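You operate a simulated robot arm through the tools that you are given. There is no shell and no other tool. Be economical: measure what you need, move in short steps, check, and stop when the job is done.

You are at the controls of a simulated two-armed robot. One attempt, no reset.

JOB
Set screw block 3 up under the lit magnifier on the stone plate.
Fine: slide the lens over it and wind it down. Set down upright: what you pick out.
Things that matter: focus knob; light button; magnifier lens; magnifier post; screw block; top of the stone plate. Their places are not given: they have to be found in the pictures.

Only the result counts: the job must be done as asked and must still hold three seconds after the hand-in. Knocking over, shifting, dropping, spilling or breaking anything else fails it.

ROBOT AND FRAMES
Two 7-joint arms with two-finger parallel grippers on one trunk that stands fixed in place. Base frame: the origin is at the foot of the trunk, x ahead of it, y to its left, z up; the work surface is at about z = 850. Units: mm, degrees, N and s.
The left shoulder is at [50, 165, 1155], the right one opposite. With the tool pointing down near the work surface each hand reaches from about 220 to 700 mm from the base axis, measured 20 degrees to its own side. Payload 3.91 kg a hand.
Tool frame (each hand has its own): the origin (TCP) lies between the finger pads and is the grasp point; the fingertips stand 30 mm ahead of it; z points along the fingers, y is the line along which they close. Largest opening 110 mm; finger width 20, thickness 10; the body of the gripper, 48 by 112 mm, starts 55 mm behind the TCP.
Orientation is that of the tool frame in the base frame, as a unit quaternion [x, y, z, w]. With the fingers straight down and closing along the base's y, the tool's x points along the base's -x, its y along +y and its z along -z.

CONTROLS
- The arms move only by the tool servo_tool. It takes "left_plan", "right_plan" or both (then of equal length, played together; a hand with none holds still); each is a list of rows, each a list of 3 entries, a list of its own where there are three numbers: the shift along the tool's x, y, z in cm, then the turn, a rotation vector about the tool's x, y, z in degrees, then the finger opening in cm, from 0 to 11. In form: [[[dx, dy, dz], [rx, ry, rz], grip], ...]. A call has 1 to 8 rows; each row is the pose to reach, as a shift and turn from the pose commanded when the call began, along the tool's axes at that moment. Each row takes 0.2 s and may step no farther than 50 mm and 8.6 degrees from the row before; otherwise, or with a gripper value out of range, the whole call is refused. Where a pose cannot be reached the arm comes as near as it can. A force on the tool above 60 N (or 10 N above the force at the start of the call, whichever is more), or a blocked arm, ends the call early, and 0.2 s more pass. The fingers move at their own pace (about 45 mm/s each) and stop on an object; they squeeze with about 23 N. The grip force told is the motor's: it shows also when the fingers shut on nothing. Time passes only in rows, and 0.2 s behind the last, so rows that repeat a pose let the fingers close. The reply holds the time, the measured pose of the TCP, the force on the tool along the base axes, the opening and the grip force, in the units named above and with some noise, with the torque about the TCP (base axes, N m) and any sound that the robot's microphone picked up, and new pictures: "views" is both (left out), scene, wrist or none (wrist: the cameras of the hands that moved).
- Cameras (640 x 400 px; columns grow to the right, rows downward): "scene" is now at [99.1, -47.4, 1374.3]; the picture's right is [-0.49, -0.87, 0.00], its down [-0.13, 0.07, -0.99] and it looks along [0.87, -0.48, -0.14] (base axes); focal length 214 px, centre (320, 200). "left" rides on the left gripper at [72, -17, -103] in its tool frame; the picture's right is [0.23, 0.97, 0.00], its down [-0.76, 0.18, -0.62] and it looks along [-0.61, 0.14, 0.78] (tool axes); focal length 222 px, centre (320, 200). "right" rides on the right gripper at [72, 17, -103] in its tool frame; the picture's right is [-0.23, 0.97, 0.00], its down [-0.76, -0.18, -0.62] and it looks along [-0.61, -0.14, 0.78] (tool axes); focal length 222 px, centre (320, 200).
- slide_trunk(by): slides the trunk up (or, below 0, down) by that many mm; the arms and the scene camera ride with it, the base frame stays. It gives what a move gives, with no picture.
- turn_head(pan, tilt): turns the head with the scene camera to pan (to the left, within 80 degrees either way) and tilt (down, from -29 to 69), counted from straight ahead of the robot. It gives what a move gives, and a new picture of the scene camera.
- point_at(camera, pixels): for up to 12 pixels [column, row] of the newest picture of that camera ("zoom" is the newest enlarged one), the place [x, y, z] in the base frame of the surface seen there, good to about 3 mm, but the place of the scene camera against the robot may be out by one fixed shift of up to 18 mm in any direction. It takes no simulated time.
- enlarge(camera, box): a new picture of the part [left, top, right, bottom] of that camera's present view, enlarged. It takes no simulated time.
- job_done(): hands the job in; it is judged then, once.

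Go step by step. Measure first, check grasps and placings, and put right what went wrong. The budget is 80 turns and 200 pictures, counting those below and the enlarged ones. Unless the task says otherwise, let go and move clear before handing in, and close with one line.

The tools are called after ">>>" as name(argument=value, ...) on one line, values as JSON. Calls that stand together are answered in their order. servo_tool: Moves the arms, as the interface text tells. Its arguments: {"type":"object","properties":{"left_plan":{"type":"array"},"right_plan":{"type":"array"},"views":{"type":"string","enum":["both","scene","wrist","none"]}},"required":[]} The other tools are called the same way: slide_trunk (by) slides the trunk up or down; turn_head (pan, tilt) turns the head that bears the scene camera; point_at (camera, pixels) gives the place of the surface under pixels of a picture; enlarge (camera, box) takes an enlarged picture of a part of a camera's view; job_done () hands the job in.

At the start:

```text
t: 0.0
left_tool_pos: [289.2, -4.1, 1368.7]
left_orientation: [0.001, 1.0, -0.001, 0.0]
left_wrist_force: [0.5, -0.3, -0.1]
left_moment: [-0.03, -0.02, 0.02]
left_finger_gap: 110.2
left_gripper_force: 0.1
right_tool_pos: [327.5, -351.9, 1327.5]
right_orientation: [-0.002, 1.0, 0.0, 0.001]
right_wrist_force: [-0.1, 0.0, -0.4]
right_moment: [0.03, 0.02, 0.0]
right_finger_gap: 110.0
right_gripper_force: 0.1
trunk travel left (down, up): [-375.0, 128.0]
head pan, tilt: [-29.0, 8.3]
```

scene: 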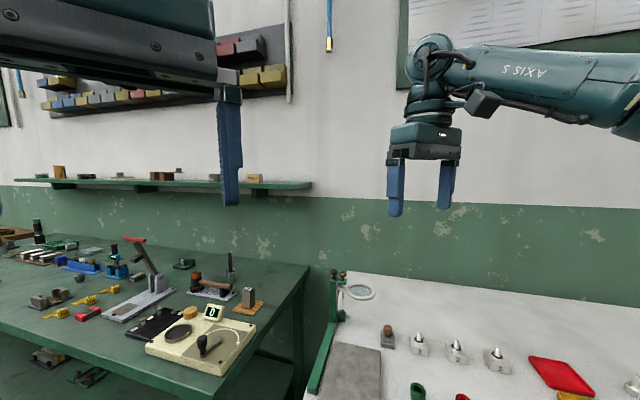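
right: 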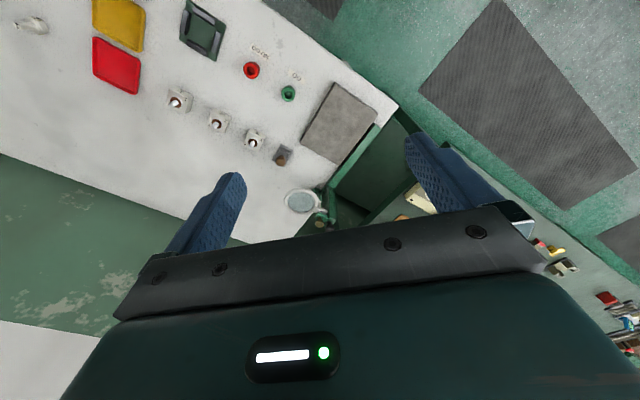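
left: 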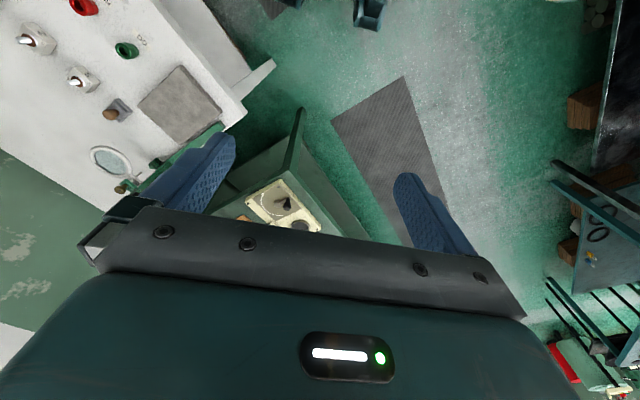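

The scene shows the white table at the right with the stone plate (350,370), the magnifier (345,295) and a row of blocks. I'll turn the head towards it.

>>> turn_head(pan=-50, tilt=35)

```text
t: 0.9
left_tool_pos: [288.8, -4.2, 1368.8]
left_orientation: [0.0, 1.0, -0.001, 0.0]
left_wrist_force: [-0.5, -0.2, -1.0]
left_moment: [-0.01, 0.01, 0.01]
left_finger_gap: 110.2
left_gripper_force: 0.1
right_tool_pos: [326.8, -352.0, 1326.7]
right_orientation: [-0.002, 1.0, 0.001, 0.001]
right_wrist_force: [0.1, 0.0, -0.4]
right_moment: [-0.01, 0.03, 0.02]
right_finger_gap: 110.1
right_gripper_force: 0.0
trunk travel left (down, up): [-375.0, 128.0]
head pan, tilt: [-50.0, 35.0]
```

scene: 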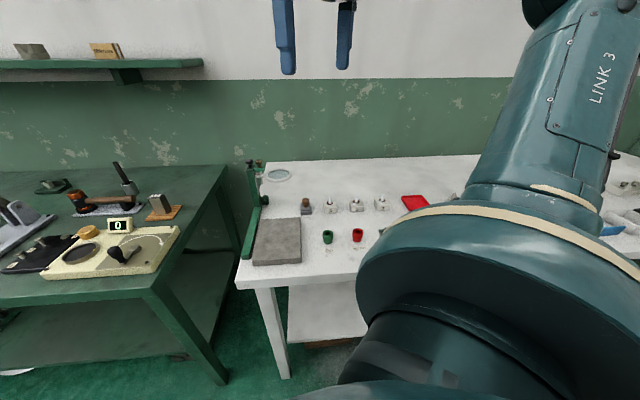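

>>> enlarge(camera="scene", box=[230, 150, 310, 200])

>>> enlarge(camera="scene", box=[290, 180, 402, 250])

>>> point_at(camera="scene", pixels=[[306, 201], [305, 212], [330, 209], [357, 209], [382, 208], [328, 238], [279, 176], [277, 240], [260, 260], [265, 200], [340, 230], [257, 163]])

```text
8.00 times, centred on (270, 175) of scene
```

zoom: 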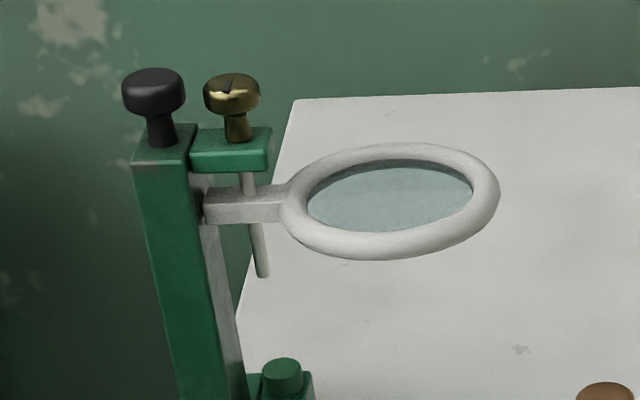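

```text
5.71 times, centred on (346, 215) of scene
```

zoom: 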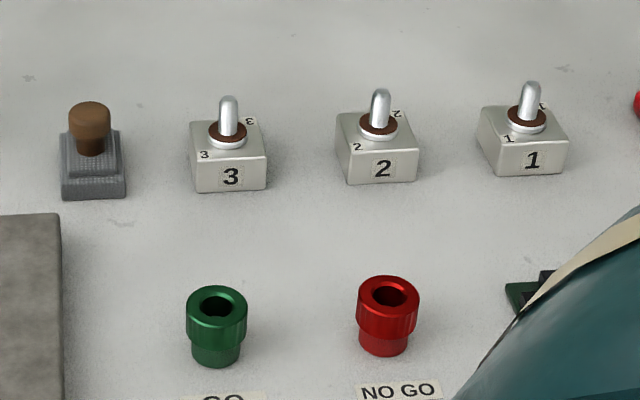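

```text
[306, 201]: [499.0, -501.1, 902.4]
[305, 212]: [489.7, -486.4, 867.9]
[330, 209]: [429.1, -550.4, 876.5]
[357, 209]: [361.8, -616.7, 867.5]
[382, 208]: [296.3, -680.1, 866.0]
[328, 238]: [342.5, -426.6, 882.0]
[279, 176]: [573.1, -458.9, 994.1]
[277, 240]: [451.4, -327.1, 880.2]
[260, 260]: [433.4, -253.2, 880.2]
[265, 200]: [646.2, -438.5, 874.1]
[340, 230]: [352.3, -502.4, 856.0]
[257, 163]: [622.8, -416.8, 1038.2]
```

Block 3 is the near one at about (330,209). The lens is at (279,176) on a post at the far end of a rail. I'll look closer at the rail, base and button.

>>> enlarge(camera="scene", box=[230, 190, 326, 270])

>>> enlarge(camera="right", box=[230, 70, 410, 240])

>>> enlarge(camera="left", box=[70, 80, 230, 200])

```text
5.00 times, centred on (278, 230) of scene
```

zoom: 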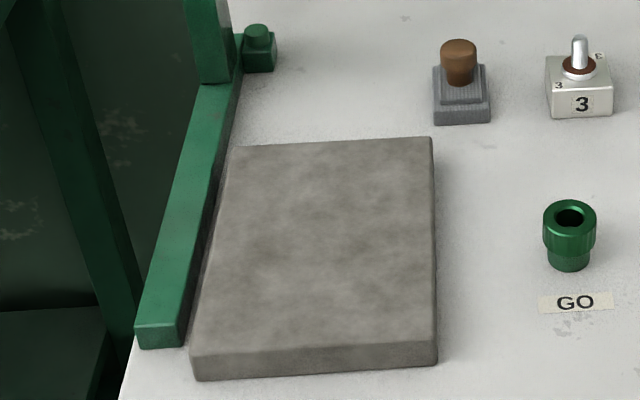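

```text
2.35 times, centred on (320, 155) of right
```

zoom: 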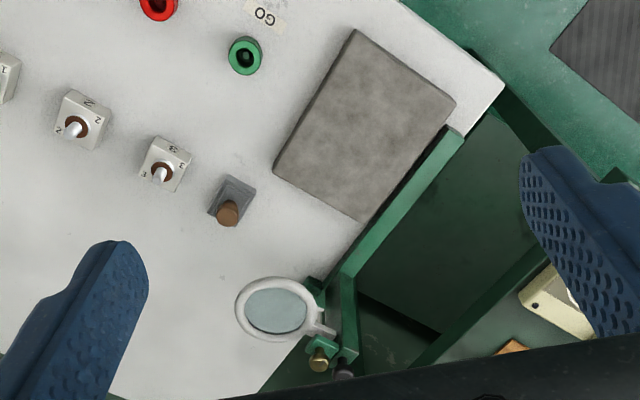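

```text
3.33 times, centred on (150, 140) of left
```

zoom: 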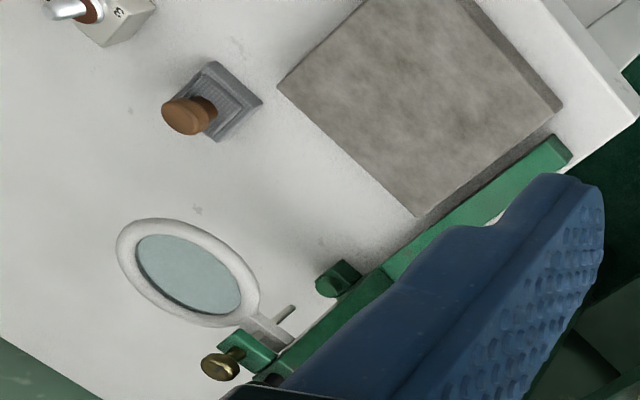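

>>> point_at(camera="scene", pixels=[[278, 219], [316, 219], [314, 263], [272, 264], [262, 258], [264, 252], [244, 251], [281, 196], [282, 200], [328, 207], [337, 211], [340, 230]])

>>> point_at(camera="right", pixels=[[330, 85], [371, 113], [344, 163], [303, 139], [350, 160], [360, 148], [319, 223], [329, 224], [300, 202], [253, 138], [250, 145], [288, 94]])

>>> point_at(camera="left", pixels=[[155, 149], [153, 152], [110, 160], [125, 190], [141, 172], [180, 65], [238, 108], [195, 142], [140, 101], [205, 117], [140, 158], [117, 104]])

```text
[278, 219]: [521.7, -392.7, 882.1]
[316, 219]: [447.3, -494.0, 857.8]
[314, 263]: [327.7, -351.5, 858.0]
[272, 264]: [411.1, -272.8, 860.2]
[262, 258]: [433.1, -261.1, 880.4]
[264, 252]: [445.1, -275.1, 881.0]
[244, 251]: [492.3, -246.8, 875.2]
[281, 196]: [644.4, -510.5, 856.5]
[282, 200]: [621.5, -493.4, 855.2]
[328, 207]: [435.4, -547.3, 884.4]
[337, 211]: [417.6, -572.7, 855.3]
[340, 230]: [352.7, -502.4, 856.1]
```

```text
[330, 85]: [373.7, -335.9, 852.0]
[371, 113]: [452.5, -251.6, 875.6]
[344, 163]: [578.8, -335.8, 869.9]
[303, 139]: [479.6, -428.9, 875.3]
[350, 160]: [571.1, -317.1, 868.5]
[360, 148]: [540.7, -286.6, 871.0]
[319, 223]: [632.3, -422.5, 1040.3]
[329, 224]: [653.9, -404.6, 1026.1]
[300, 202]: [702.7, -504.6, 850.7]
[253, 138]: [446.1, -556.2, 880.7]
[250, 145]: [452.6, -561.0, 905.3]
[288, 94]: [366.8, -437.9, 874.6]
```

```text
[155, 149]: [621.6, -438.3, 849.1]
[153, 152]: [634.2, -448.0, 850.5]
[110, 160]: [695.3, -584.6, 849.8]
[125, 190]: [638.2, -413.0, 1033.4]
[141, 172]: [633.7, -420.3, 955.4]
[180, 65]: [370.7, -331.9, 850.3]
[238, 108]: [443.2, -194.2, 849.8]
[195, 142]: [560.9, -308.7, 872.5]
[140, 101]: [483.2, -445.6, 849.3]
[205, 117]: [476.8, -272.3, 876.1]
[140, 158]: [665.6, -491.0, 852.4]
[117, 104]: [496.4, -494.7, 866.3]
```

Table top reads z≈850 in the wrist views, plate top ≈875. The rail runs along u≈(0.75,-0.66), so I'll bring the right hand nearer, turned about 48°, to look down on block 3.

>>> servo_tool(right_plan=[[[-1.5, -3.5, 2], [0, 0, -8.1], 11], [[-3, -7, 4], [0, 0, -16.2], 11], [[-4.5, -10, 6.5], [0, 0, -24.3], 11], [[-6, -13, 9.5], [0, 0, -32.4], 11], [[-7.5, -16, 12.5], [0, 0, -40.5], 11], [[-9, -18, 15.5], [0, 0, -48.6], 11], [[-10, -19, 19], [0, 0, -48.6], 11], [[-10, -19, 22], [0, 0, -48.6], 11]])

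```text
t: 2.7
left_tool_pos: [287.9, -3.3, 1369.8]
left_orientation: [-0.001, 1.0, -0.001, 0.0]
left_wrist_force: [0.1, -0.2, 0.5]
left_moment: [0.03, 0.01, -0.01]
left_finger_gap: 109.8
left_gripper_force: 0.1
right_tool_pos: [329.2, -299.2, 1151.7]
right_orientation: [-0.412, 0.911, -0.001, 0.001]
right_wrist_force: [0.6, -0.3, 0.4]
right_moment: [-0.01, -0.02, 0.0]
right_finger_gap: 109.9
right_gripper_force: 0.1
right hand out of reach, approached as far as the arm can: row 2, 3, 4, 5, 6, 7, 8
trunk travel left (down, up): [-375.0, 128.0]
head pan, tilt: [-50.0, 35.0]
```

scene: 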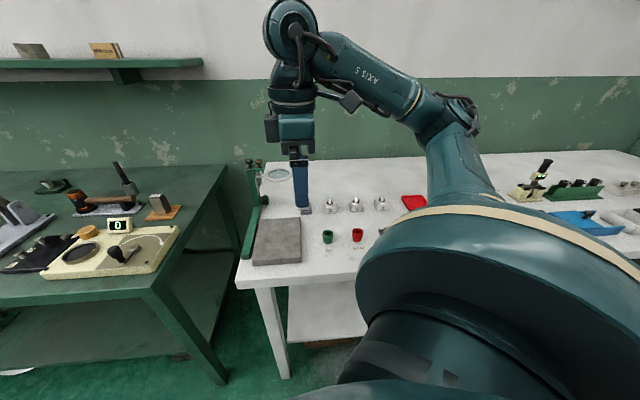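
right: 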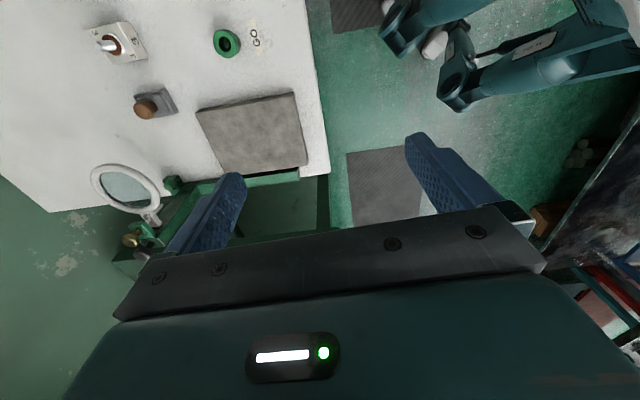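

The arm stopped short at (329,-299,1152), yaw as wanted. I'll continue lower and toward block 3.

>>> servo_tool(right_plan=[[[0, 0, 4], [0, 0, 0], 11], [[1.5, -3, 7], [0, 0, 0], 11], [[3.5, -7, 7.5], [0, 0, 0], 11], [[5.5, -11, 7.5], [0, 0, 0], 11], [[7.5, -15, 7.5], [0, 0, 0], 11], [[9, -17, 7.5], [0, 0, 0], 11]], views="both")

```text
t: 4.1
left_tool_pos: [288.2, -4.7, 1368.5]
left_orientation: [0.0, 1.0, -0.001, 0.0]
left_wrist_force: [0.7, -1.1, 0.7]
left_moment: [-0.02, 0.03, -0.01]
left_finger_gap: 110.1
left_gripper_force: 0.1
right_tool_pos: [324.4, -291.0, 1088.8]
right_orientation: [-0.412, 0.911, 0.0, 0.001]
right_wrist_force: [0.1, -0.1, 0.2]
right_moment: [0.01, 0.0, -0.02]
right_finger_gap: 109.9
right_gripper_force: 0.1
right hand out of reach, approached as far as the arm can: row 1, 2, 3, 4, 5, 6
trunk travel left (down, up): [-375.0, 128.0]
head pan, tilt: [-50.0, 35.0]
```

scene: 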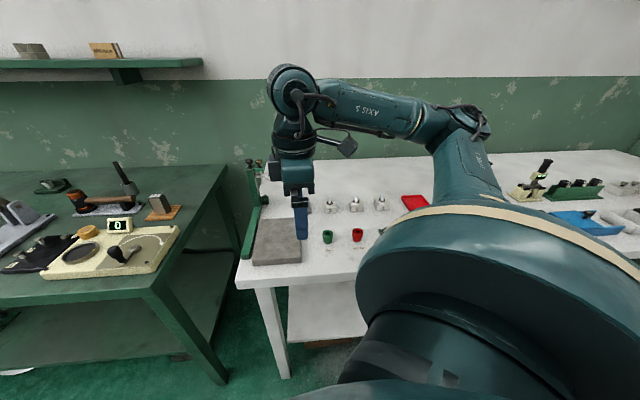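
right: 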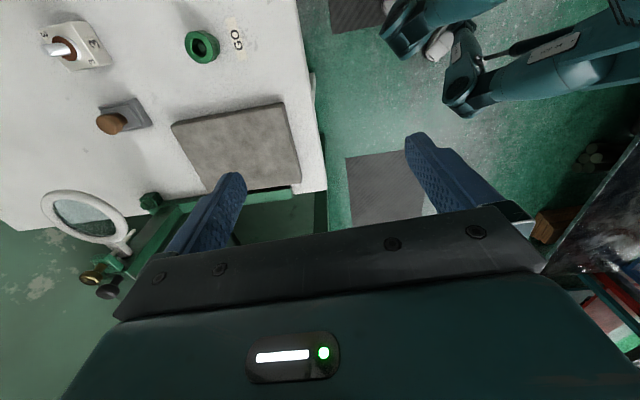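

Translation isn't followed with this yaw, probably a wrist joint limit. I'll turn the hand back the other way.

>>> servo_tool(right_plan=[[[0, 0, 0], [0, 0, 8.5], 11], [[0, 0, 0], [0, 0, 17], 11], [[0, 0, 0], [0, 0, 25.5], 11], [[0, 0, 0], [0, 0, 34], 11], [[0, 0, 0], [0, 0, 42.5], 11], [[0, 0, 0], [0, 0, 51], 11], [[0, 0, 0], [0, 0, 59.5], 11], [[0, 0, 0], [0, 0, 68], 11]], views="none")

>>> servo_tool(right_plan=[[[0, 0, 0], [0, 0, 7.3], 11], [[0, 0, 0], [0, 0, 14.6], 11], [[0, 0, 0], [0, 0, 22], 11]], views="none")

```text
t: 5.9
left_tool_pos: [289.1, -4.4, 1369.2]
left_orientation: [0.0, 1.0, -0.002, 0.001]
left_wrist_force: [-0.7, -0.3, 0.2]
left_moment: [0.01, 0.01, 0.0]
left_finger_gap: 110.2
left_gripper_force: 0.0
right_tool_pos: [323.9, -287.5, 1088.9]
right_orientation: [0.168, 0.986, 0.001, 0.001]
right_wrist_force: [-0.6, -0.3, 0.1]
right_moment: [-0.01, 0.0, 0.01]
right_finger_gap: 110.1
right_gripper_force: 0.1
trunk travel left (down, up): [-375.0, 128.0]
head pan, tilt: [-50.0, 35.0]
```

```text
t: 6.7
left_tool_pos: [287.9, -4.0, 1369.4]
left_orientation: [0.001, 1.0, -0.001, 0.0]
left_wrist_force: [-0.7, -0.4, 0.0]
left_moment: [0.02, -0.01, -0.01]
left_finger_gap: 109.7
left_gripper_force: 0.0
right_tool_pos: [324.8, -287.0, 1087.8]
right_orientation: [0.354, 0.935, 0.001, 0.001]
right_wrist_force: [0.4, -1.1, 0.0]
right_moment: [0.03, 0.01, 0.02]
right_finger_gap: 109.9
right_gripper_force: 0.1
trunk travel left (down, up): [-375.0, 128.0]
head pan, tilt: [-50.0, 35.0]
```

Yaw is now -41.5° (tool x = -u, tool y = -v). I'll move sideways to look at block 3.

>>> servo_tool(right_plan=[[[-3, -3.2, 0], [0, 0, 0], 8], [[-6, -6.4, 0], [0, 0, 0], 8], [[-9, -9.6, 0], [0, 0, 0], 8], [[-10.6, -12, 0], [0, 0, 0], 8]], views="both")

```text
t: 7.7
left_tool_pos: [288.9, -4.3, 1368.2]
left_orientation: [-0.001, 1.0, -0.001, 0.001]
left_wrist_force: [0.5, 0.2, -0.4]
left_moment: [-0.01, -0.03, -0.01]
left_finger_gap: 110.3
left_gripper_force: 0.2
right_tool_pos: [325.7, -448.5, 1089.2]
right_orientation: [0.353, 0.936, 0.001, 0.001]
right_wrist_force: [-0.1, 0.5, 0.6]
right_moment: [0.0, 0.0, 0.0]
right_finger_gap: 80.1
right_gripper_force: 0.0
trunk travel left (down, up): [-375.0, 128.0]
head pan, tilt: [-50.0, 35.0]
```

scene: 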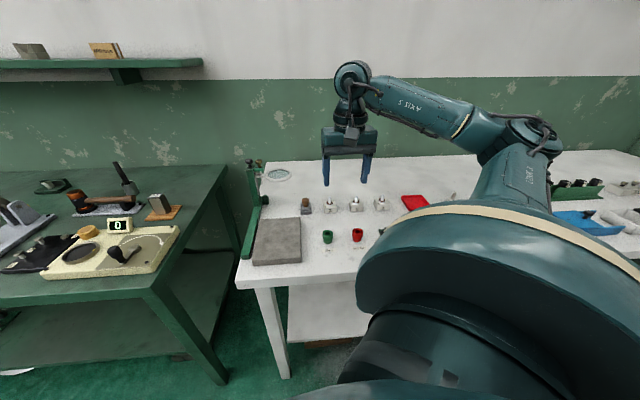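
right: 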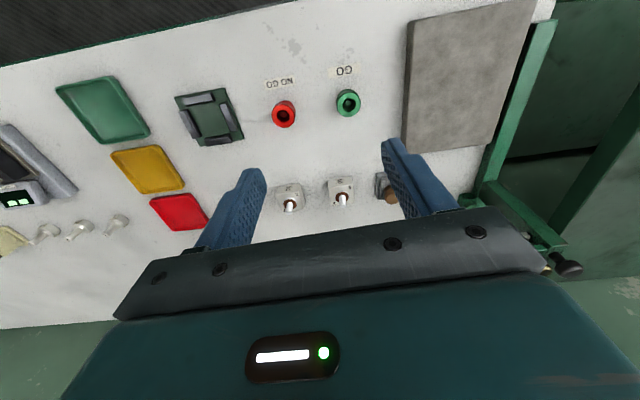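

>>> enlarge(camera="right", box=[270, 150, 430, 250])

>>> point_at(camera="right", pixels=[[332, 183], [350, 182], [355, 203], [341, 183], [379, 177], [412, 25], [533, 3], [489, 144], [405, 151], [550, 25], [485, 170], [467, 200]])

```text
4.00 times, centred on (350, 200) of right
```

zoom: 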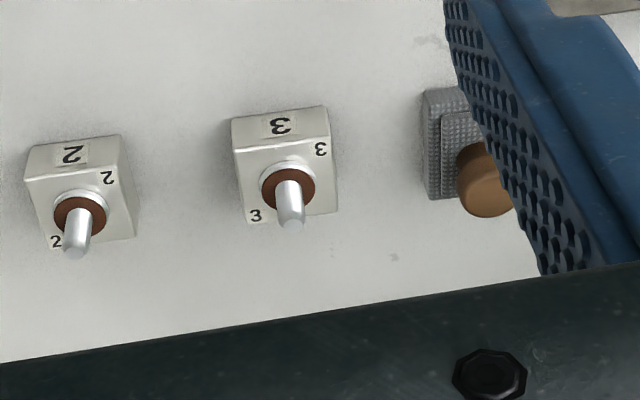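

```text
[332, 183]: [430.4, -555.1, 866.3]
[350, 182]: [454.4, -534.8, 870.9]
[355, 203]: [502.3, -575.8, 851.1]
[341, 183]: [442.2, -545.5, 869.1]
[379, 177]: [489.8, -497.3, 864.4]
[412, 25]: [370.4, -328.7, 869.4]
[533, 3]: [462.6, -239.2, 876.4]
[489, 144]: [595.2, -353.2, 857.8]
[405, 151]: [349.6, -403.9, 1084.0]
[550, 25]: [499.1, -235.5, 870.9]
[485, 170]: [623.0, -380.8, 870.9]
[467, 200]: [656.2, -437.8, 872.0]
```

>>> point_at(camera="zoom", pixels=[[240, 156], [328, 143], [333, 207], [250, 204], [233, 122], [327, 110], [290, 222], [287, 190], [280, 126], [310, 200]])

```text
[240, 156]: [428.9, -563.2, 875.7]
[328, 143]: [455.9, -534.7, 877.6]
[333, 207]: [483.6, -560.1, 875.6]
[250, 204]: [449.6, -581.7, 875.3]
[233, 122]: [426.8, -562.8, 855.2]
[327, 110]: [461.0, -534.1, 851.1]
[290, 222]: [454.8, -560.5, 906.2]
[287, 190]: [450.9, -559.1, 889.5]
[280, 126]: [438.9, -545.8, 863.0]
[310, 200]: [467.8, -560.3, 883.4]
```

Block 3 is about 40 mm square, centre ≈(455,-561), top ≈876 and pin tip ≈907, aligned with the table. I'll move above it with 6 cm open.

>>> servo_tool(right_plan=[[[-4.4, 0, 1], [0, 0, 0], 6], [[-8.8, 0, 3], [0, 0, 0], 6], [[-13, 0, 6], [0, 0, 0], 6], [[-17.1, 0.1, 9], [0, 0, 0], 6], [[-17.1, 0.1, 12.5], [0, 0, 0], 6]], views="both")

```text
refused: row 3 steps farther than a row can; nothing moved
```

>>> servo_tool(right_plan=[[[-4.4, 0, 1], [0, 0, 0], 6], [[-8.8, 0, 3], [0, 0, 0], 6], [[-12.9, 0, 5], [0, 0, 0], 6], [[-17.1, 0.1, 7.5], [0, 0, 0], 6], [[-17.1, 0.1, 12.3], [0, 0, 0], 6]], views="both")

```text
t: 8.9
left_tool_pos: [288.4, -4.7, 1368.9]
left_orientation: [0.001, 1.0, -0.001, 0.0]
left_wrist_force: [-0.7, 0.0, -0.1]
left_moment: [-0.01, -0.01, 0.02]
left_finger_gap: 110.2
left_gripper_force: 0.2
right_tool_pos: [455.3, -559.6, 964.7]
right_orientation: [0.352, 0.936, 0.0, 0.0]
right_wrist_force: [-0.1, 1.2, 0.0]
right_moment: [-0.02, -0.02, -0.01]
right_finger_gap: 59.7
right_gripper_force: 0.0
trunk travel left (down, up): [-375.0, 128.0]
head pan, tilt: [-50.0, 35.0]
```

scene: 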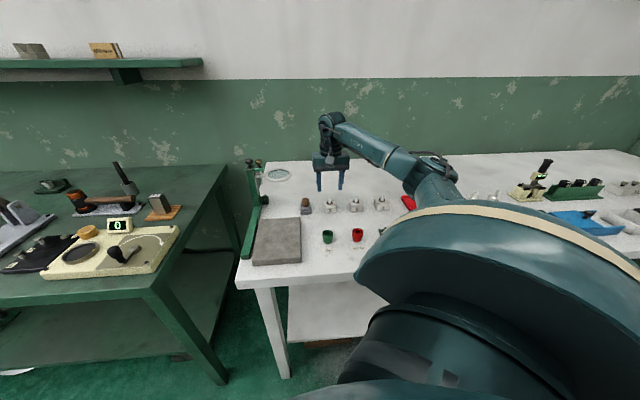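
right: 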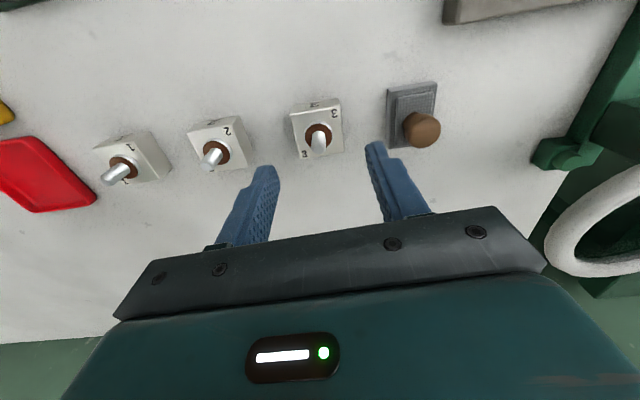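

>>> point_at(camera="right", pixels=[[292, 110], [338, 102], [343, 150], [302, 157], [319, 138], [320, 148], [335, 125], [300, 135], [389, 93], [433, 85], [418, 130], [395, 143]])

>>> enlarge(camera="right", box=[240, 70, 464, 210])

```text
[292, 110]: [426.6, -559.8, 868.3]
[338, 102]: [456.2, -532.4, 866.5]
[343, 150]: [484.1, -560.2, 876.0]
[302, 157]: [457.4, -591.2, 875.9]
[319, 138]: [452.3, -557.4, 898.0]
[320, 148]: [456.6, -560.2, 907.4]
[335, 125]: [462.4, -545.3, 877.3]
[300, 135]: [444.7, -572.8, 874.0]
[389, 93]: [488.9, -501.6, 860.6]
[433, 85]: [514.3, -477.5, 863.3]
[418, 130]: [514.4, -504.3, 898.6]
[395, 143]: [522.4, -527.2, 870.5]
```

```text
2.86 times, centred on (352, 140) of right
```

zoom: 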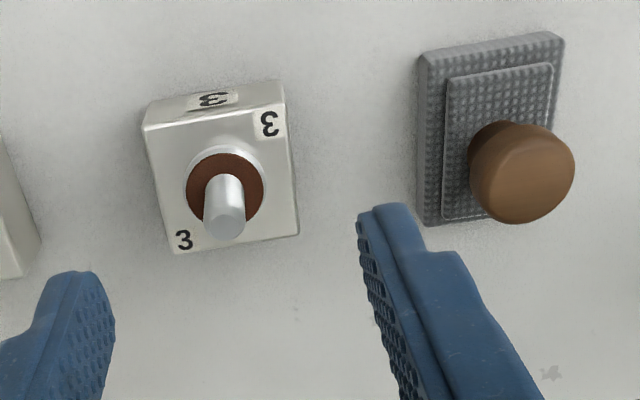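

Centre confirmed at (455.5,-560.5). Descending to z≈886 and closing.

>>> servo_tool(right_plan=[[[0, 0, 3], [0, 0, 0], 6], [[0, -0.05, 5.5], [0, 0, 0], 6], [[0, -0.05, 7.8], [0, 0, 0], 6], [[0, -0.05, 7.8], [0, 0, 0], 6]], views="wrist")

>>> servo_tool(right_plan=[[[0, 0, 0], [0, 0, 0], 3], [[0, 0, 0], [0, 0, 0], 3], [[0, 0, 0], [0, 0, 0], 3]], views="wrist")

```text
t: 9.9
left_tool_pos: [287.8, -3.1, 1370.4]
left_orientation: [0.001, 1.0, -0.002, 0.0]
left_wrist_force: [-0.5, -0.1, 0.2]
left_moment: [0.01, -0.01, -0.02]
left_finger_gap: 110.0
left_gripper_force: 0.1
right_tool_pos: [455.7, -559.4, 886.8]
right_orientation: [0.352, 0.936, 0.0, 0.001]
right_wrist_force: [0.4, -0.2, -0.7]
right_moment: [-0.03, 0.02, 0.01]
right_finger_gap: 60.0
right_gripper_force: 0.0
trunk travel left (down, up): [-375.0, 128.0]
head pan, tilt: [-50.0, 35.0]
```

right: 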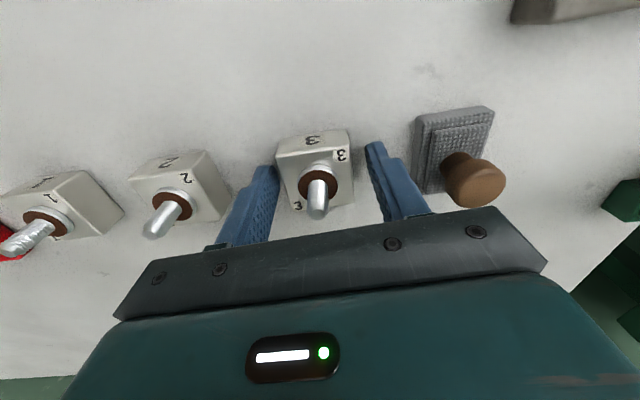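

```text
t: 10.7
left_tool_pos: [288.6, -5.3, 1369.5]
left_orientation: [0.001, 1.0, -0.001, 0.001]
left_wrist_force: [0.1, -0.8, -0.1]
left_moment: [0.0, -0.01, 0.0]
left_finger_gap: 109.9
left_gripper_force: 0.0
right_tool_pos: [455.0, -559.3, 887.3]
right_orientation: [0.353, 0.936, 0.001, 0.001]
right_wrist_force: [-1.0, -0.8, 0.3]
right_moment: [-0.1, 0.06, -0.07]
right_finger_gap: 44.0
right_gripper_force: 22.9
trunk travel left (down, up): [-375.0, 128.0]
head pan, tilt: [-50.0, 35.0]
```

right: 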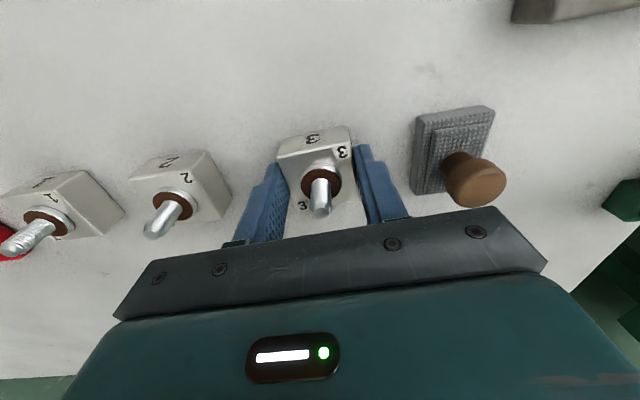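

Gripped (44 mm, 23 N). Lifting, then moving back toward the plate to see the lens and plate.

>>> servo_tool(right_plan=[[[0, 0, -4], [0, 0, 0], 3], [[0, 0, -8], [0, 0, 0], 3], [[0, 0, -12], [0, 0, 0], 3], [[4, 1.5, -14], [0, 0, 0], 3], [[8, 3.5, -15], [0, 0, 0], 3], [[12, 5.3, -15], [0, 0, 0], 3]], views="both")

```text
t: 12.1
left_tool_pos: [288.1, -3.7, 1369.3]
left_orientation: [0.0, 1.0, 0.0, 0.0]
left_wrist_force: [0.0, 0.5, 0.5]
left_moment: [-0.02, -0.01, 0.03]
left_finger_gap: 110.0
left_gripper_force: 0.1
right_tool_pos: [399.4, -443.8, 1036.5]
right_orientation: [0.352, 0.936, 0.0, 0.001]
right_wrist_force: [-0.2, 0.4, -3.7]
right_moment: [-0.04, 0.0, 0.0]
right_finger_gap: 43.8
right_gripper_force: 23.0
trunk travel left (down, up): [-375.0, 128.0]
head pan, tilt: [-50.0, 35.0]
```

scene: 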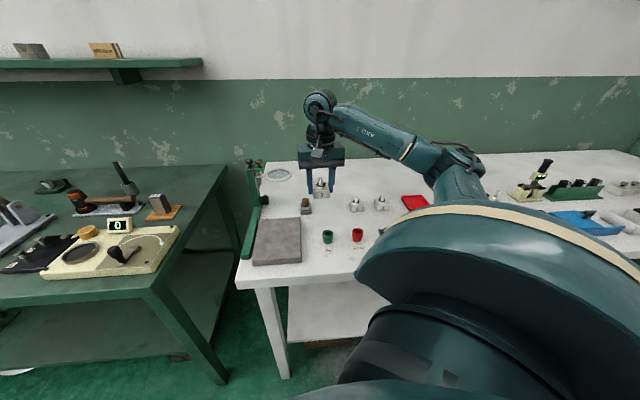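
right: 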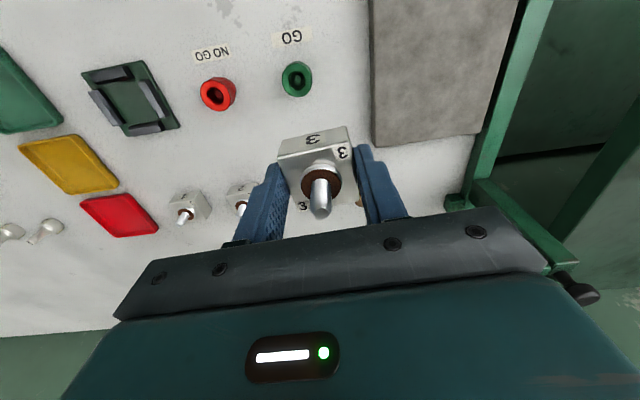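

>>> point_at(camera="left", pixels=[[90.5, 155], [130, 168], [104, 147], [111, 176], [92, 149], [130, 161], [97, 170], [125, 158], [134, 180], [119, 189], [160, 147], [152, 165]])

>>> point_at(camera="right", pixels=[[379, 144], [481, 130], [379, 100], [496, 70], [486, 170], [520, 60], [450, 203], [462, 197], [577, 290], [372, 10], [515, 5], [500, 180]])

>>> point_at(camera="scene", pixels=[[266, 173], [291, 175], [278, 170], [279, 181], [276, 219], [299, 219], [301, 261], [253, 262], [270, 171], [289, 171], [265, 175], [288, 180]])

>>> enlarge(camera="scene", box=[230, 150, 342, 220])

>>> enlarge(camera="left", box=[80, 130, 176, 200])

```text
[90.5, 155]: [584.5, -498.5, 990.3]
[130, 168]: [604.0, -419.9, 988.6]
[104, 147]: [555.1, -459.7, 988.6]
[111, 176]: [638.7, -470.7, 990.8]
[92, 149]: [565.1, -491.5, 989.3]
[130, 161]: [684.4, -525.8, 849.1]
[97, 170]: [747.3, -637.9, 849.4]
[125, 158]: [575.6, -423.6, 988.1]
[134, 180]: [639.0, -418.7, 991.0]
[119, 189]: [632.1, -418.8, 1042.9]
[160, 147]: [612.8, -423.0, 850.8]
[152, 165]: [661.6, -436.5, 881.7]
```

```text
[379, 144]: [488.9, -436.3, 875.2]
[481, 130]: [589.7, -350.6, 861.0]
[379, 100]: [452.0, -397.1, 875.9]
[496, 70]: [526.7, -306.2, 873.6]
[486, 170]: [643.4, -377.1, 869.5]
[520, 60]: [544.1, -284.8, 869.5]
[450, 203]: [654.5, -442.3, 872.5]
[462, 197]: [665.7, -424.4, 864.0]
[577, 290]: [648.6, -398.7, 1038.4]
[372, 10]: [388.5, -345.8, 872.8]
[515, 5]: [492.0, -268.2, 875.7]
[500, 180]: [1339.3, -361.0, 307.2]
```

```text
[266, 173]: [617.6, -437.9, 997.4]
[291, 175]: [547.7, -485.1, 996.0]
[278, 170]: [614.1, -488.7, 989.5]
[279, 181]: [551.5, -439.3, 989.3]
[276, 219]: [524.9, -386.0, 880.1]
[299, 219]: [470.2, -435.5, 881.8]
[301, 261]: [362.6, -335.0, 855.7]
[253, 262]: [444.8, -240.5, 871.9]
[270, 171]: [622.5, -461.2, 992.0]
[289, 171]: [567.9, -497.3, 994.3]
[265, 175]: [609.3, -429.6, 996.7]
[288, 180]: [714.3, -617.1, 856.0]
```

```text
5.71 times, centred on (286, 185) of scene
```

zoom: 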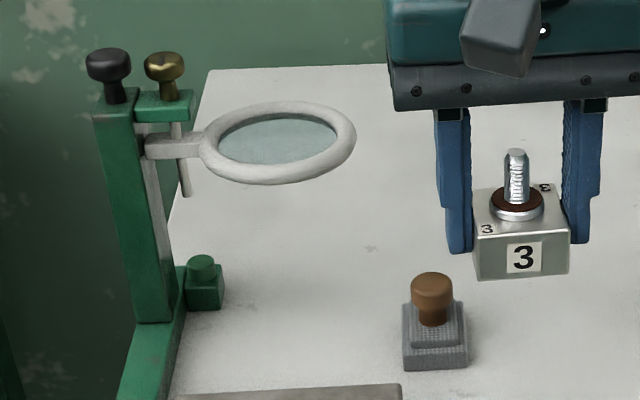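

```text
5.71 times, centred on (128, 165) of left
```

zoom: 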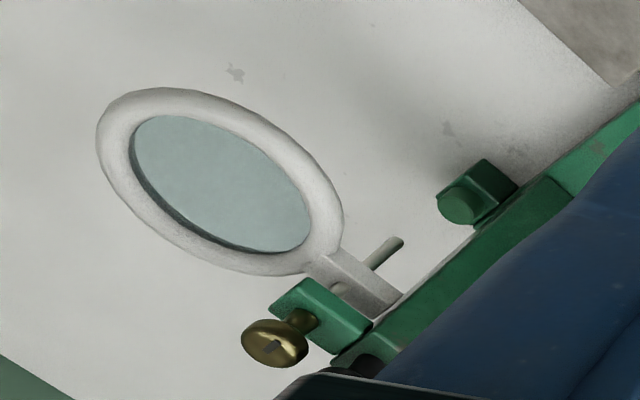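

>>> point_at(camera="zoom", pixels=[[112, 140], [330, 210], [165, 102], [275, 262], [140, 205], [300, 145], [275, 345], [325, 310], [350, 280], [458, 205], [390, 365], [480, 175]])

```text
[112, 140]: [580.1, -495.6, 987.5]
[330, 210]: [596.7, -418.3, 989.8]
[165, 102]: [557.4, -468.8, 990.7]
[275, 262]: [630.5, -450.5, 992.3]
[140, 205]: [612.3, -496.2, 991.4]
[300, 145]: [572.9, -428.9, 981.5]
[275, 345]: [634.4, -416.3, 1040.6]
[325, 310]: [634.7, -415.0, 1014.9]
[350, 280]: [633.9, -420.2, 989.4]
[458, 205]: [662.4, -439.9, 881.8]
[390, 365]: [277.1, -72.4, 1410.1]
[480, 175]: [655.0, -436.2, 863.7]
```

Lens centre ≈(592,-460,990), focus knob ≈(633,-418), post top knob ≈(649,-399). The lens line runs over the plate's middle, so the target is (465,-344.5). Moving over it and down to just above.

>>> servo_tool(right_plan=[[[0.5, 4, 0], [0, 0, 0], 3], [[1.1, 8, 0], [0, 0, 0], 3], [[1.64, 11.8, 0], [0, 0, 0], 3], [[1.64, 11.8, 4], [0, 0, 0], 3], [[1.64, 11.8, 8], [0, 0, 0], 3], [[1.64, 11.8, 11], [0, 0, 0], 3]], views="both")

```text
t: 13.5
left_tool_pos: [290.0, -4.6, 1368.3]
left_orientation: [0.0, 1.0, 0.0, 0.0]
left_wrist_force: [0.7, -1.0, -0.2]
left_moment: [-0.03, 0.01, 0.01]
left_finger_gap: 109.9
left_gripper_force: 0.0
right_tool_pos: [465.5, -340.8, 926.1]
right_orientation: [0.353, 0.936, 0.001, 0.001]
right_wrist_force: [0.7, -0.9, -3.9]
right_moment: [0.01, 0.0, 0.0]
right_finger_gap: 43.9
right_gripper_force: 22.8
trunk travel left (down, up): [-375.0, 128.0]
head pan, tilt: [-50.0, 35.0]
```

scene: 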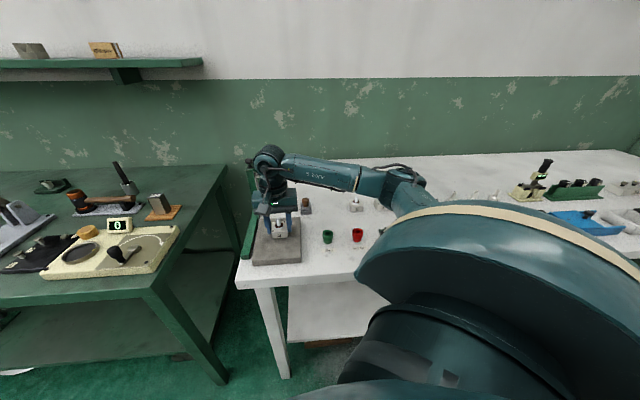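
right: 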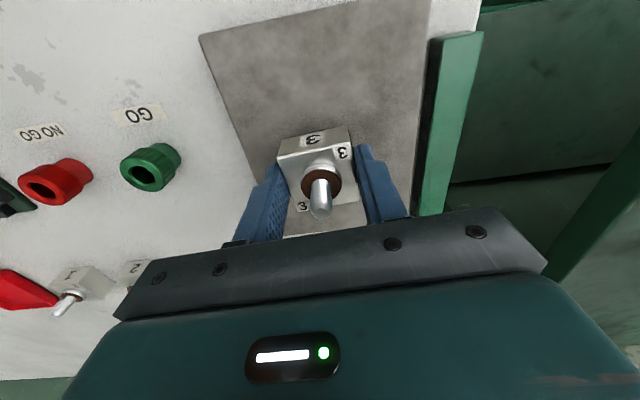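

>>> servo_tool(right_plan=[[[-0.19, -0.3, 0.5], [0, 0, 0], 3], [[-0.19, -0.3, 1.0], [0, 0, 0], 3], [[-0.19, -0.3, 1.2], [0, 0, 0], 3], [[-0.19, -0.3, 1.3], [0, 0, 0], 3]], views="wrist")

```text
t: 14.5
left_tool_pos: [288.7, -3.6, 1369.2]
left_orientation: [0.0, 1.0, 0.0, -0.001]
left_wrist_force: [0.6, -0.1, 0.2]
left_moment: [0.01, 0.0, -0.01]
left_finger_gap: 110.2
left_gripper_force: 0.1
right_tool_pos: [465.4, -343.9, 915.0]
right_orientation: [0.352, 0.936, 0.001, 0.001]
right_wrist_force: [-0.6, 0.1, -4.6]
right_moment: [0.01, -0.01, 0.0]
right_finger_gap: 43.7
right_gripper_force: 22.7
trunk travel left (down, up): [-375.0, 128.0]
head pan, tilt: [-50.0, 35.0]
```

right: 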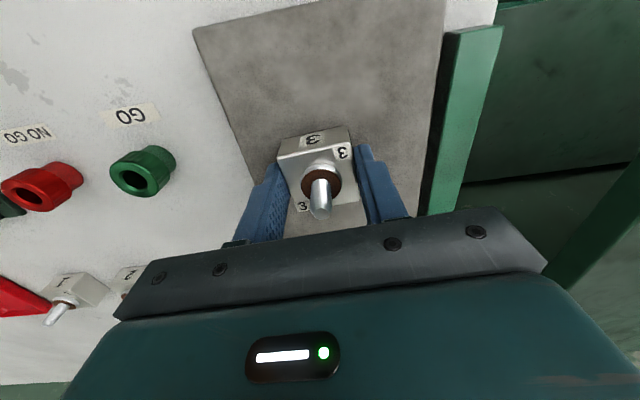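

Not yet in contact (915). I'll lower in 1 mm steps.

>>> servo_tool(right_plan=[[[0, 0, 0.1], [0, 0, 0], 3], [[0, 0, 0.2], [0, 0, 0], 3], [[0, 0, 0.25], [0, 0, 0], 3], [[0, 0, 0.25], [0, 0, 0], 3]], views="none")

```text
t: 15.5
left_tool_pos: [288.5, -4.2, 1368.5]
left_orientation: [0.0, 1.0, -0.001, 0.0]
left_wrist_force: [0.3, 1.0, 0.0]
left_moment: [0.0, 0.0, -0.02]
left_finger_gap: 109.9
left_gripper_force: 0.1
right_tool_pos: [465.4, -344.0, 912.3]
right_orientation: [0.353, 0.936, 0.001, 0.0]
right_wrist_force: [-0.2, -0.9, -3.4]
right_moment: [-0.08, 0.01, -0.03]
right_finger_gap: 43.9
right_gripper_force: 22.9
trunk travel left (down, up): [-375.0, 128.0]
head pan, tilt: [-50.0, 35.0]
```

>>> servo_tool(right_plan=[[[0, 0, 0.05], [0, 0, 0], 3], [[0, 0, 0.1], [0, 0, 0], 3], [[0, 0, 0.15], [0, 0, 0], 3]], views="wrist")

```text
t: 16.3
left_tool_pos: [288.7, -3.3, 1368.9]
left_orientation: [0.001, 1.0, -0.001, 0.001]
left_wrist_force: [0.4, -0.5, 0.2]
left_moment: [0.01, -0.02, -0.04]
left_finger_gap: 110.2
left_gripper_force: 0.0
right_tool_pos: [464.1, -343.1, 912.1]
right_orientation: [0.353, 0.936, 0.001, 0.0]
right_wrist_force: [-1.6, 0.1, 3.7]
right_moment: [0.0, 0.24, -0.01]
right_finger_gap: 44.0
right_gripper_force: 23.1
trunk travel left (down, up): [-375.0, 128.0]
head pan, tilt: [-50.0, 35.0]
```

right: 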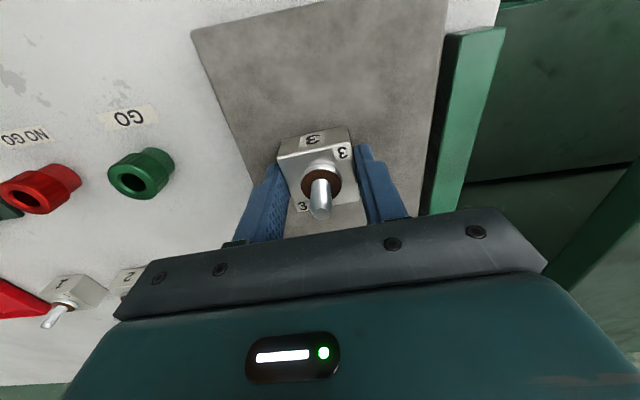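

Contact (force shifted from -3.4 to +3.7 N). I'll open and lift clear.

>>> servo_tool(right_plan=[[[0, 0, 0], [0, 0, 0], 6.5], [[0, 0, 0], [0, 0, 0], 6.5], [[0, 0, -3], [0, 0, 0], 6.5], [[0, 0, -7.5], [0, 0, 0], 6.5], [[0, 0, -12], [0, 0, 0], 6.5], [[2, -2, -16], [0, 0, 0], 6.5]], views="both")

```text
t: 17.7
left_tool_pos: [287.8, -3.9, 1369.5]
left_orientation: [-0.001, 1.0, -0.001, 0.001]
left_wrist_force: [-0.1, 0.2, -0.3]
left_moment: [-0.04, 0.0, 0.0]
left_finger_gap: 109.9
left_gripper_force: 0.0
right_tool_pos: [438.0, -346.2, 1072.9]
right_orientation: [0.352, 0.936, 0.001, 0.0]
right_wrist_force: [0.1, 0.4, 0.5]
right_moment: [0.0, 0.0, 0.02]
right_finger_gap: 65.0
right_gripper_force: 0.1
trunk travel left (down, up): [-375.0, 128.0]
head pan, tilt: [-50.0, 35.0]
```

scene: 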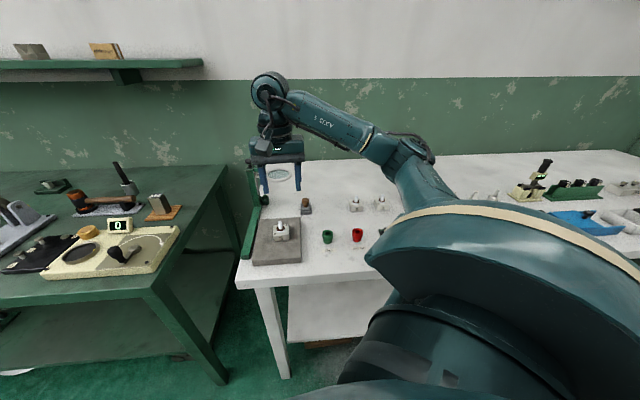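
right: 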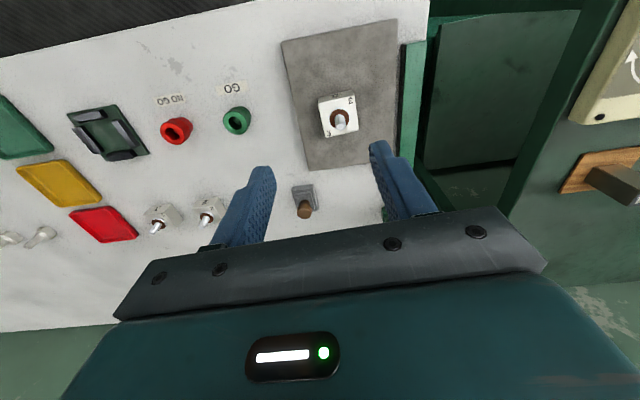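

Block 3 stands upright on the plate. To grip the post across the slide direction, I'll turn the hand a further -90° and see if that yaw is reachable.

>>> servo_tool(right_plan=[[[0, 0, 0], [0, 0, 8.5], 9], [[0, 0, 0], [0, 0, 17], 9], [[0, 0, 0], [0, 0, 25.5], 9], [[0, 0, 0], [0, 0, 34], 9], [[0, 0, 0], [0, 0, 42.5], 9], [[0, 0, 0], [0, 0, 51], 9], [[0, 0, 0], [0, 0, 59.5], 9], [[0, 0, 0], [0, 0, 68], 9]], views="none")

>>> servo_tool(right_plan=[[[0, 0, 0], [0, 0, 7.5], 9], [[0, 0, 0], [0, 0, 15], 9], [[0, 0, 0], [0, 0, 22.7], 9]], views="both")

```text
t: 19.5
left_tool_pos: [289.7, -3.4, 1370.1]
left_orientation: [0.0, 1.0, -0.001, 0.001]
left_wrist_force: [0.0, -0.7, -0.1]
left_moment: [0.02, -0.01, -0.03]
left_finger_gap: 110.2
left_gripper_force: 0.0
right_tool_pos: [436.2, -345.4, 1071.4]
right_orientation: [0.816, 0.578, 0.002, 0.0]
right_wrist_force: [0.3, -0.9, -0.5]
right_moment: [-0.02, -0.03, 0.01]
right_finger_gap: 89.8
right_gripper_force: 0.1
trunk travel left (down, up): [-375.0, 128.0]
head pan, tilt: [-50.0, 35.0]
```

```text
t: 20.3
left_tool_pos: [287.9, -3.1, 1369.6]
left_orientation: [0.0, 1.0, -0.001, 0.0]
left_wrist_force: [-0.2, 0.0, 0.3]
left_moment: [0.02, -0.01, -0.02]
left_finger_gap: 110.0
left_gripper_force: 0.0
right_tool_pos: [436.2, -346.2, 1071.6]
right_orientation: [0.914, 0.406, 0.001, 0.0]
right_wrist_force: [0.5, 0.1, 0.6]
right_moment: [-0.03, 0.05, -0.03]
right_finger_gap: 89.9
right_gripper_force: 0.0
trunk travel left (down, up): [-375.0, 128.0]
head pan, tilt: [-50.0, 35.0]
```

scene: 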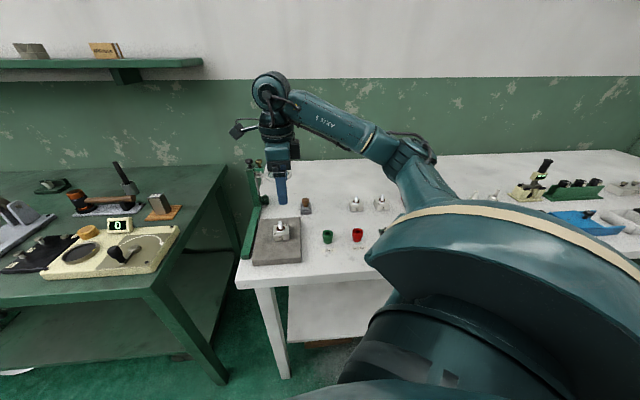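
right: 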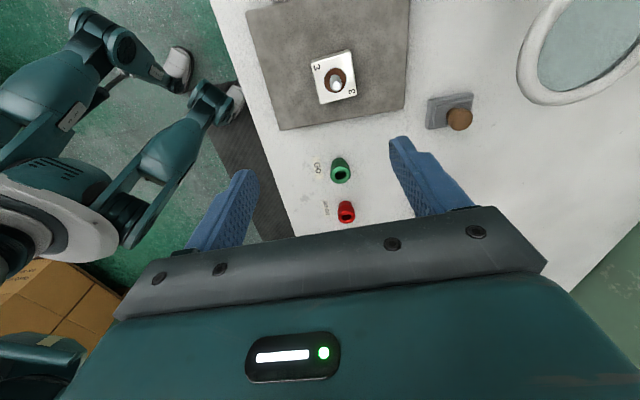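

Yaw -132° is reachable and tool y now lies along u. Moving up and over the post to see whether I can reach it.

>>> servo_tool(right_plan=[[[0, 1, -4], [0, 0, 0], 9], [[2, 5, -5], [0, 0, 0], 9], [[4, 9, -5], [0, 0, 0], 9], [[6, 13, -5], [0, 0, 0], 9], [[8, 16, -5], [0, 0, 0], 9], [[10.3, 19.3, -5], [0, 0, 0], 9]], views="both")

```text
t: 21.7
left_tool_pos: [288.4, -8.6, 1369.4]
left_orientation: [0.0, 1.0, 0.001, 0.001]
left_wrist_force: [0.7, -0.7, 0.3]
left_moment: [0.07, -0.03, -0.03]
left_finger_gap: 109.9
left_gripper_force: 0.1
right_tool_pos: [617.1, -396.0, 1120.0]
right_orientation: [0.913, 0.408, 0.002, 0.0]
right_wrist_force: [-0.7, -0.9, 0.2]
right_moment: [0.09, -0.02, 0.02]
right_finger_gap: 90.1
right_gripper_force: 0.1
right hand out of reach, approached as far as the arm can: row 6
trunk travel left (down, up): [-375.0, 128.0]
head pan, tilt: [-50.0, 35.0]
```

scene: 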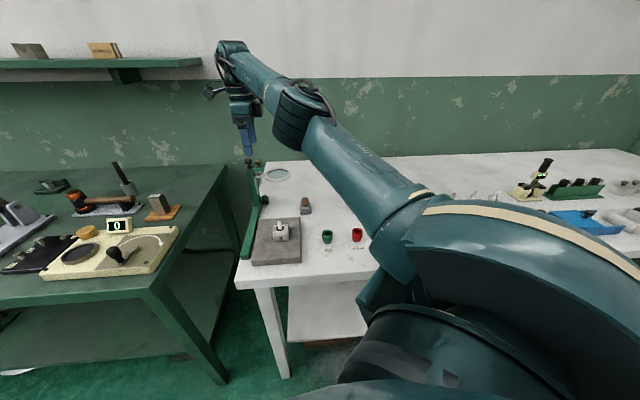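
right: 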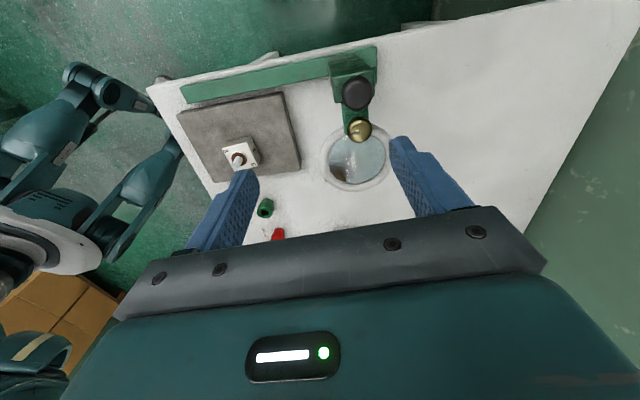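

Straight above the post is just out of reach, but the lens ring at (592,-460) is reachable. I'll straddle the ring along u and push the slide with the fingers, starting by going above the ring.

>>> servo_tool(right_plan=[[[-3, 1, 0], [0, 0, 0], 10.8], [[-6.4, 2.4, 0], [0, 0, 0], 10.8], [[-6.4, 2.4, 3], [0, 0, 0], 10.8]], views="both")

```text
t: 22.5
left_tool_pos: [289.5, -5.1, 1368.5]
left_orientation: [0.0, 1.0, 0.0, 0.0]
left_wrist_force: [1.2, 0.4, -0.4]
left_moment: [0.01, 0.01, 0.0]
left_finger_gap: 110.3
left_gripper_force: 0.2
right_tool_pos: [590.9, -457.8, 1091.2]
right_orientation: [0.913, 0.407, 0.001, 0.0]
right_wrist_force: [-0.1, -0.1, 0.1]
right_moment: [0.0, 0.05, -0.05]
right_finger_gap: 107.9
right_gripper_force: 0.1
trunk travel left (down, up): [-375.0, 128.0]
head pan, tilt: [-50.0, 35.0]
```

scene: 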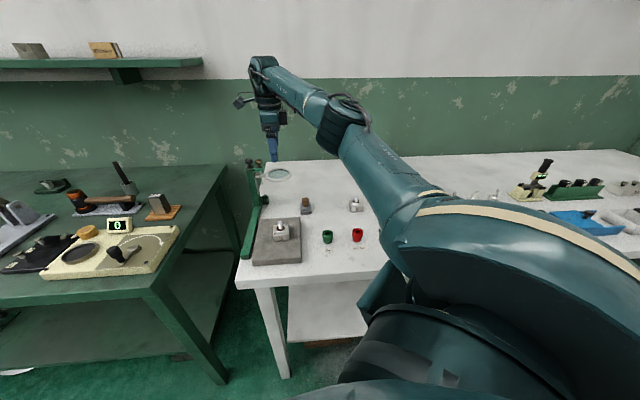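
right: 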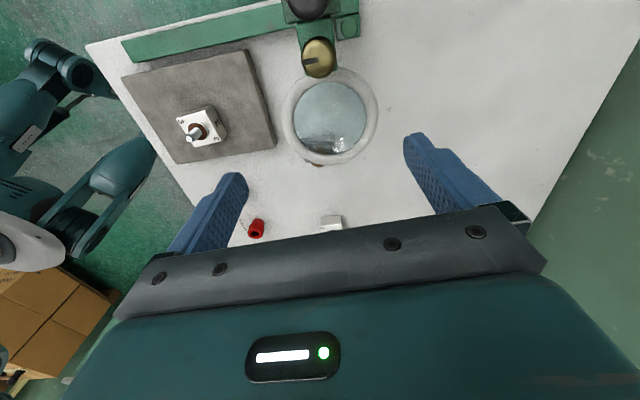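

>>> point_at(camera="right", pixels=[[286, 122], [374, 115], [318, 160], [355, 152], [345, 72], [302, 12], [319, 55], [347, 26], [197, 131], [188, 132], [276, 145], [253, 53]])

>>> enlarge(camera="right", box=[240, 0, 400, 100])

```text
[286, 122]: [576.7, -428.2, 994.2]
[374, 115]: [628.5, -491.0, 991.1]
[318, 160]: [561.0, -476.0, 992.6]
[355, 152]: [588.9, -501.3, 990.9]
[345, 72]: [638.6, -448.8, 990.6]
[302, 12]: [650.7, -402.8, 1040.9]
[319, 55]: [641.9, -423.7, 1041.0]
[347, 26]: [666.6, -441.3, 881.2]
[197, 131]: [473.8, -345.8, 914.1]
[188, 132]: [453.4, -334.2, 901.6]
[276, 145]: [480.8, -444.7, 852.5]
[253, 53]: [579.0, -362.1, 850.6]
```

```text
4.00 times, centred on (320, 50) of right
```

zoom: 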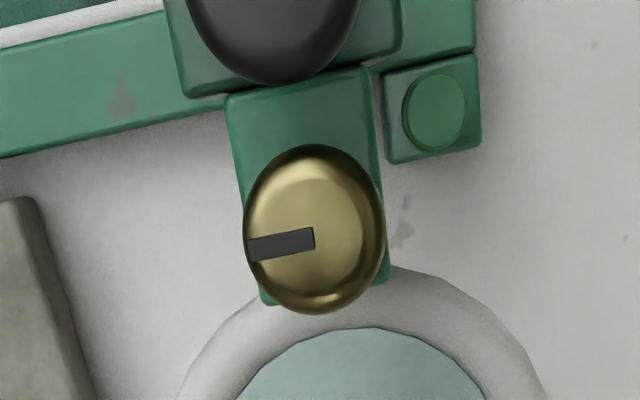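

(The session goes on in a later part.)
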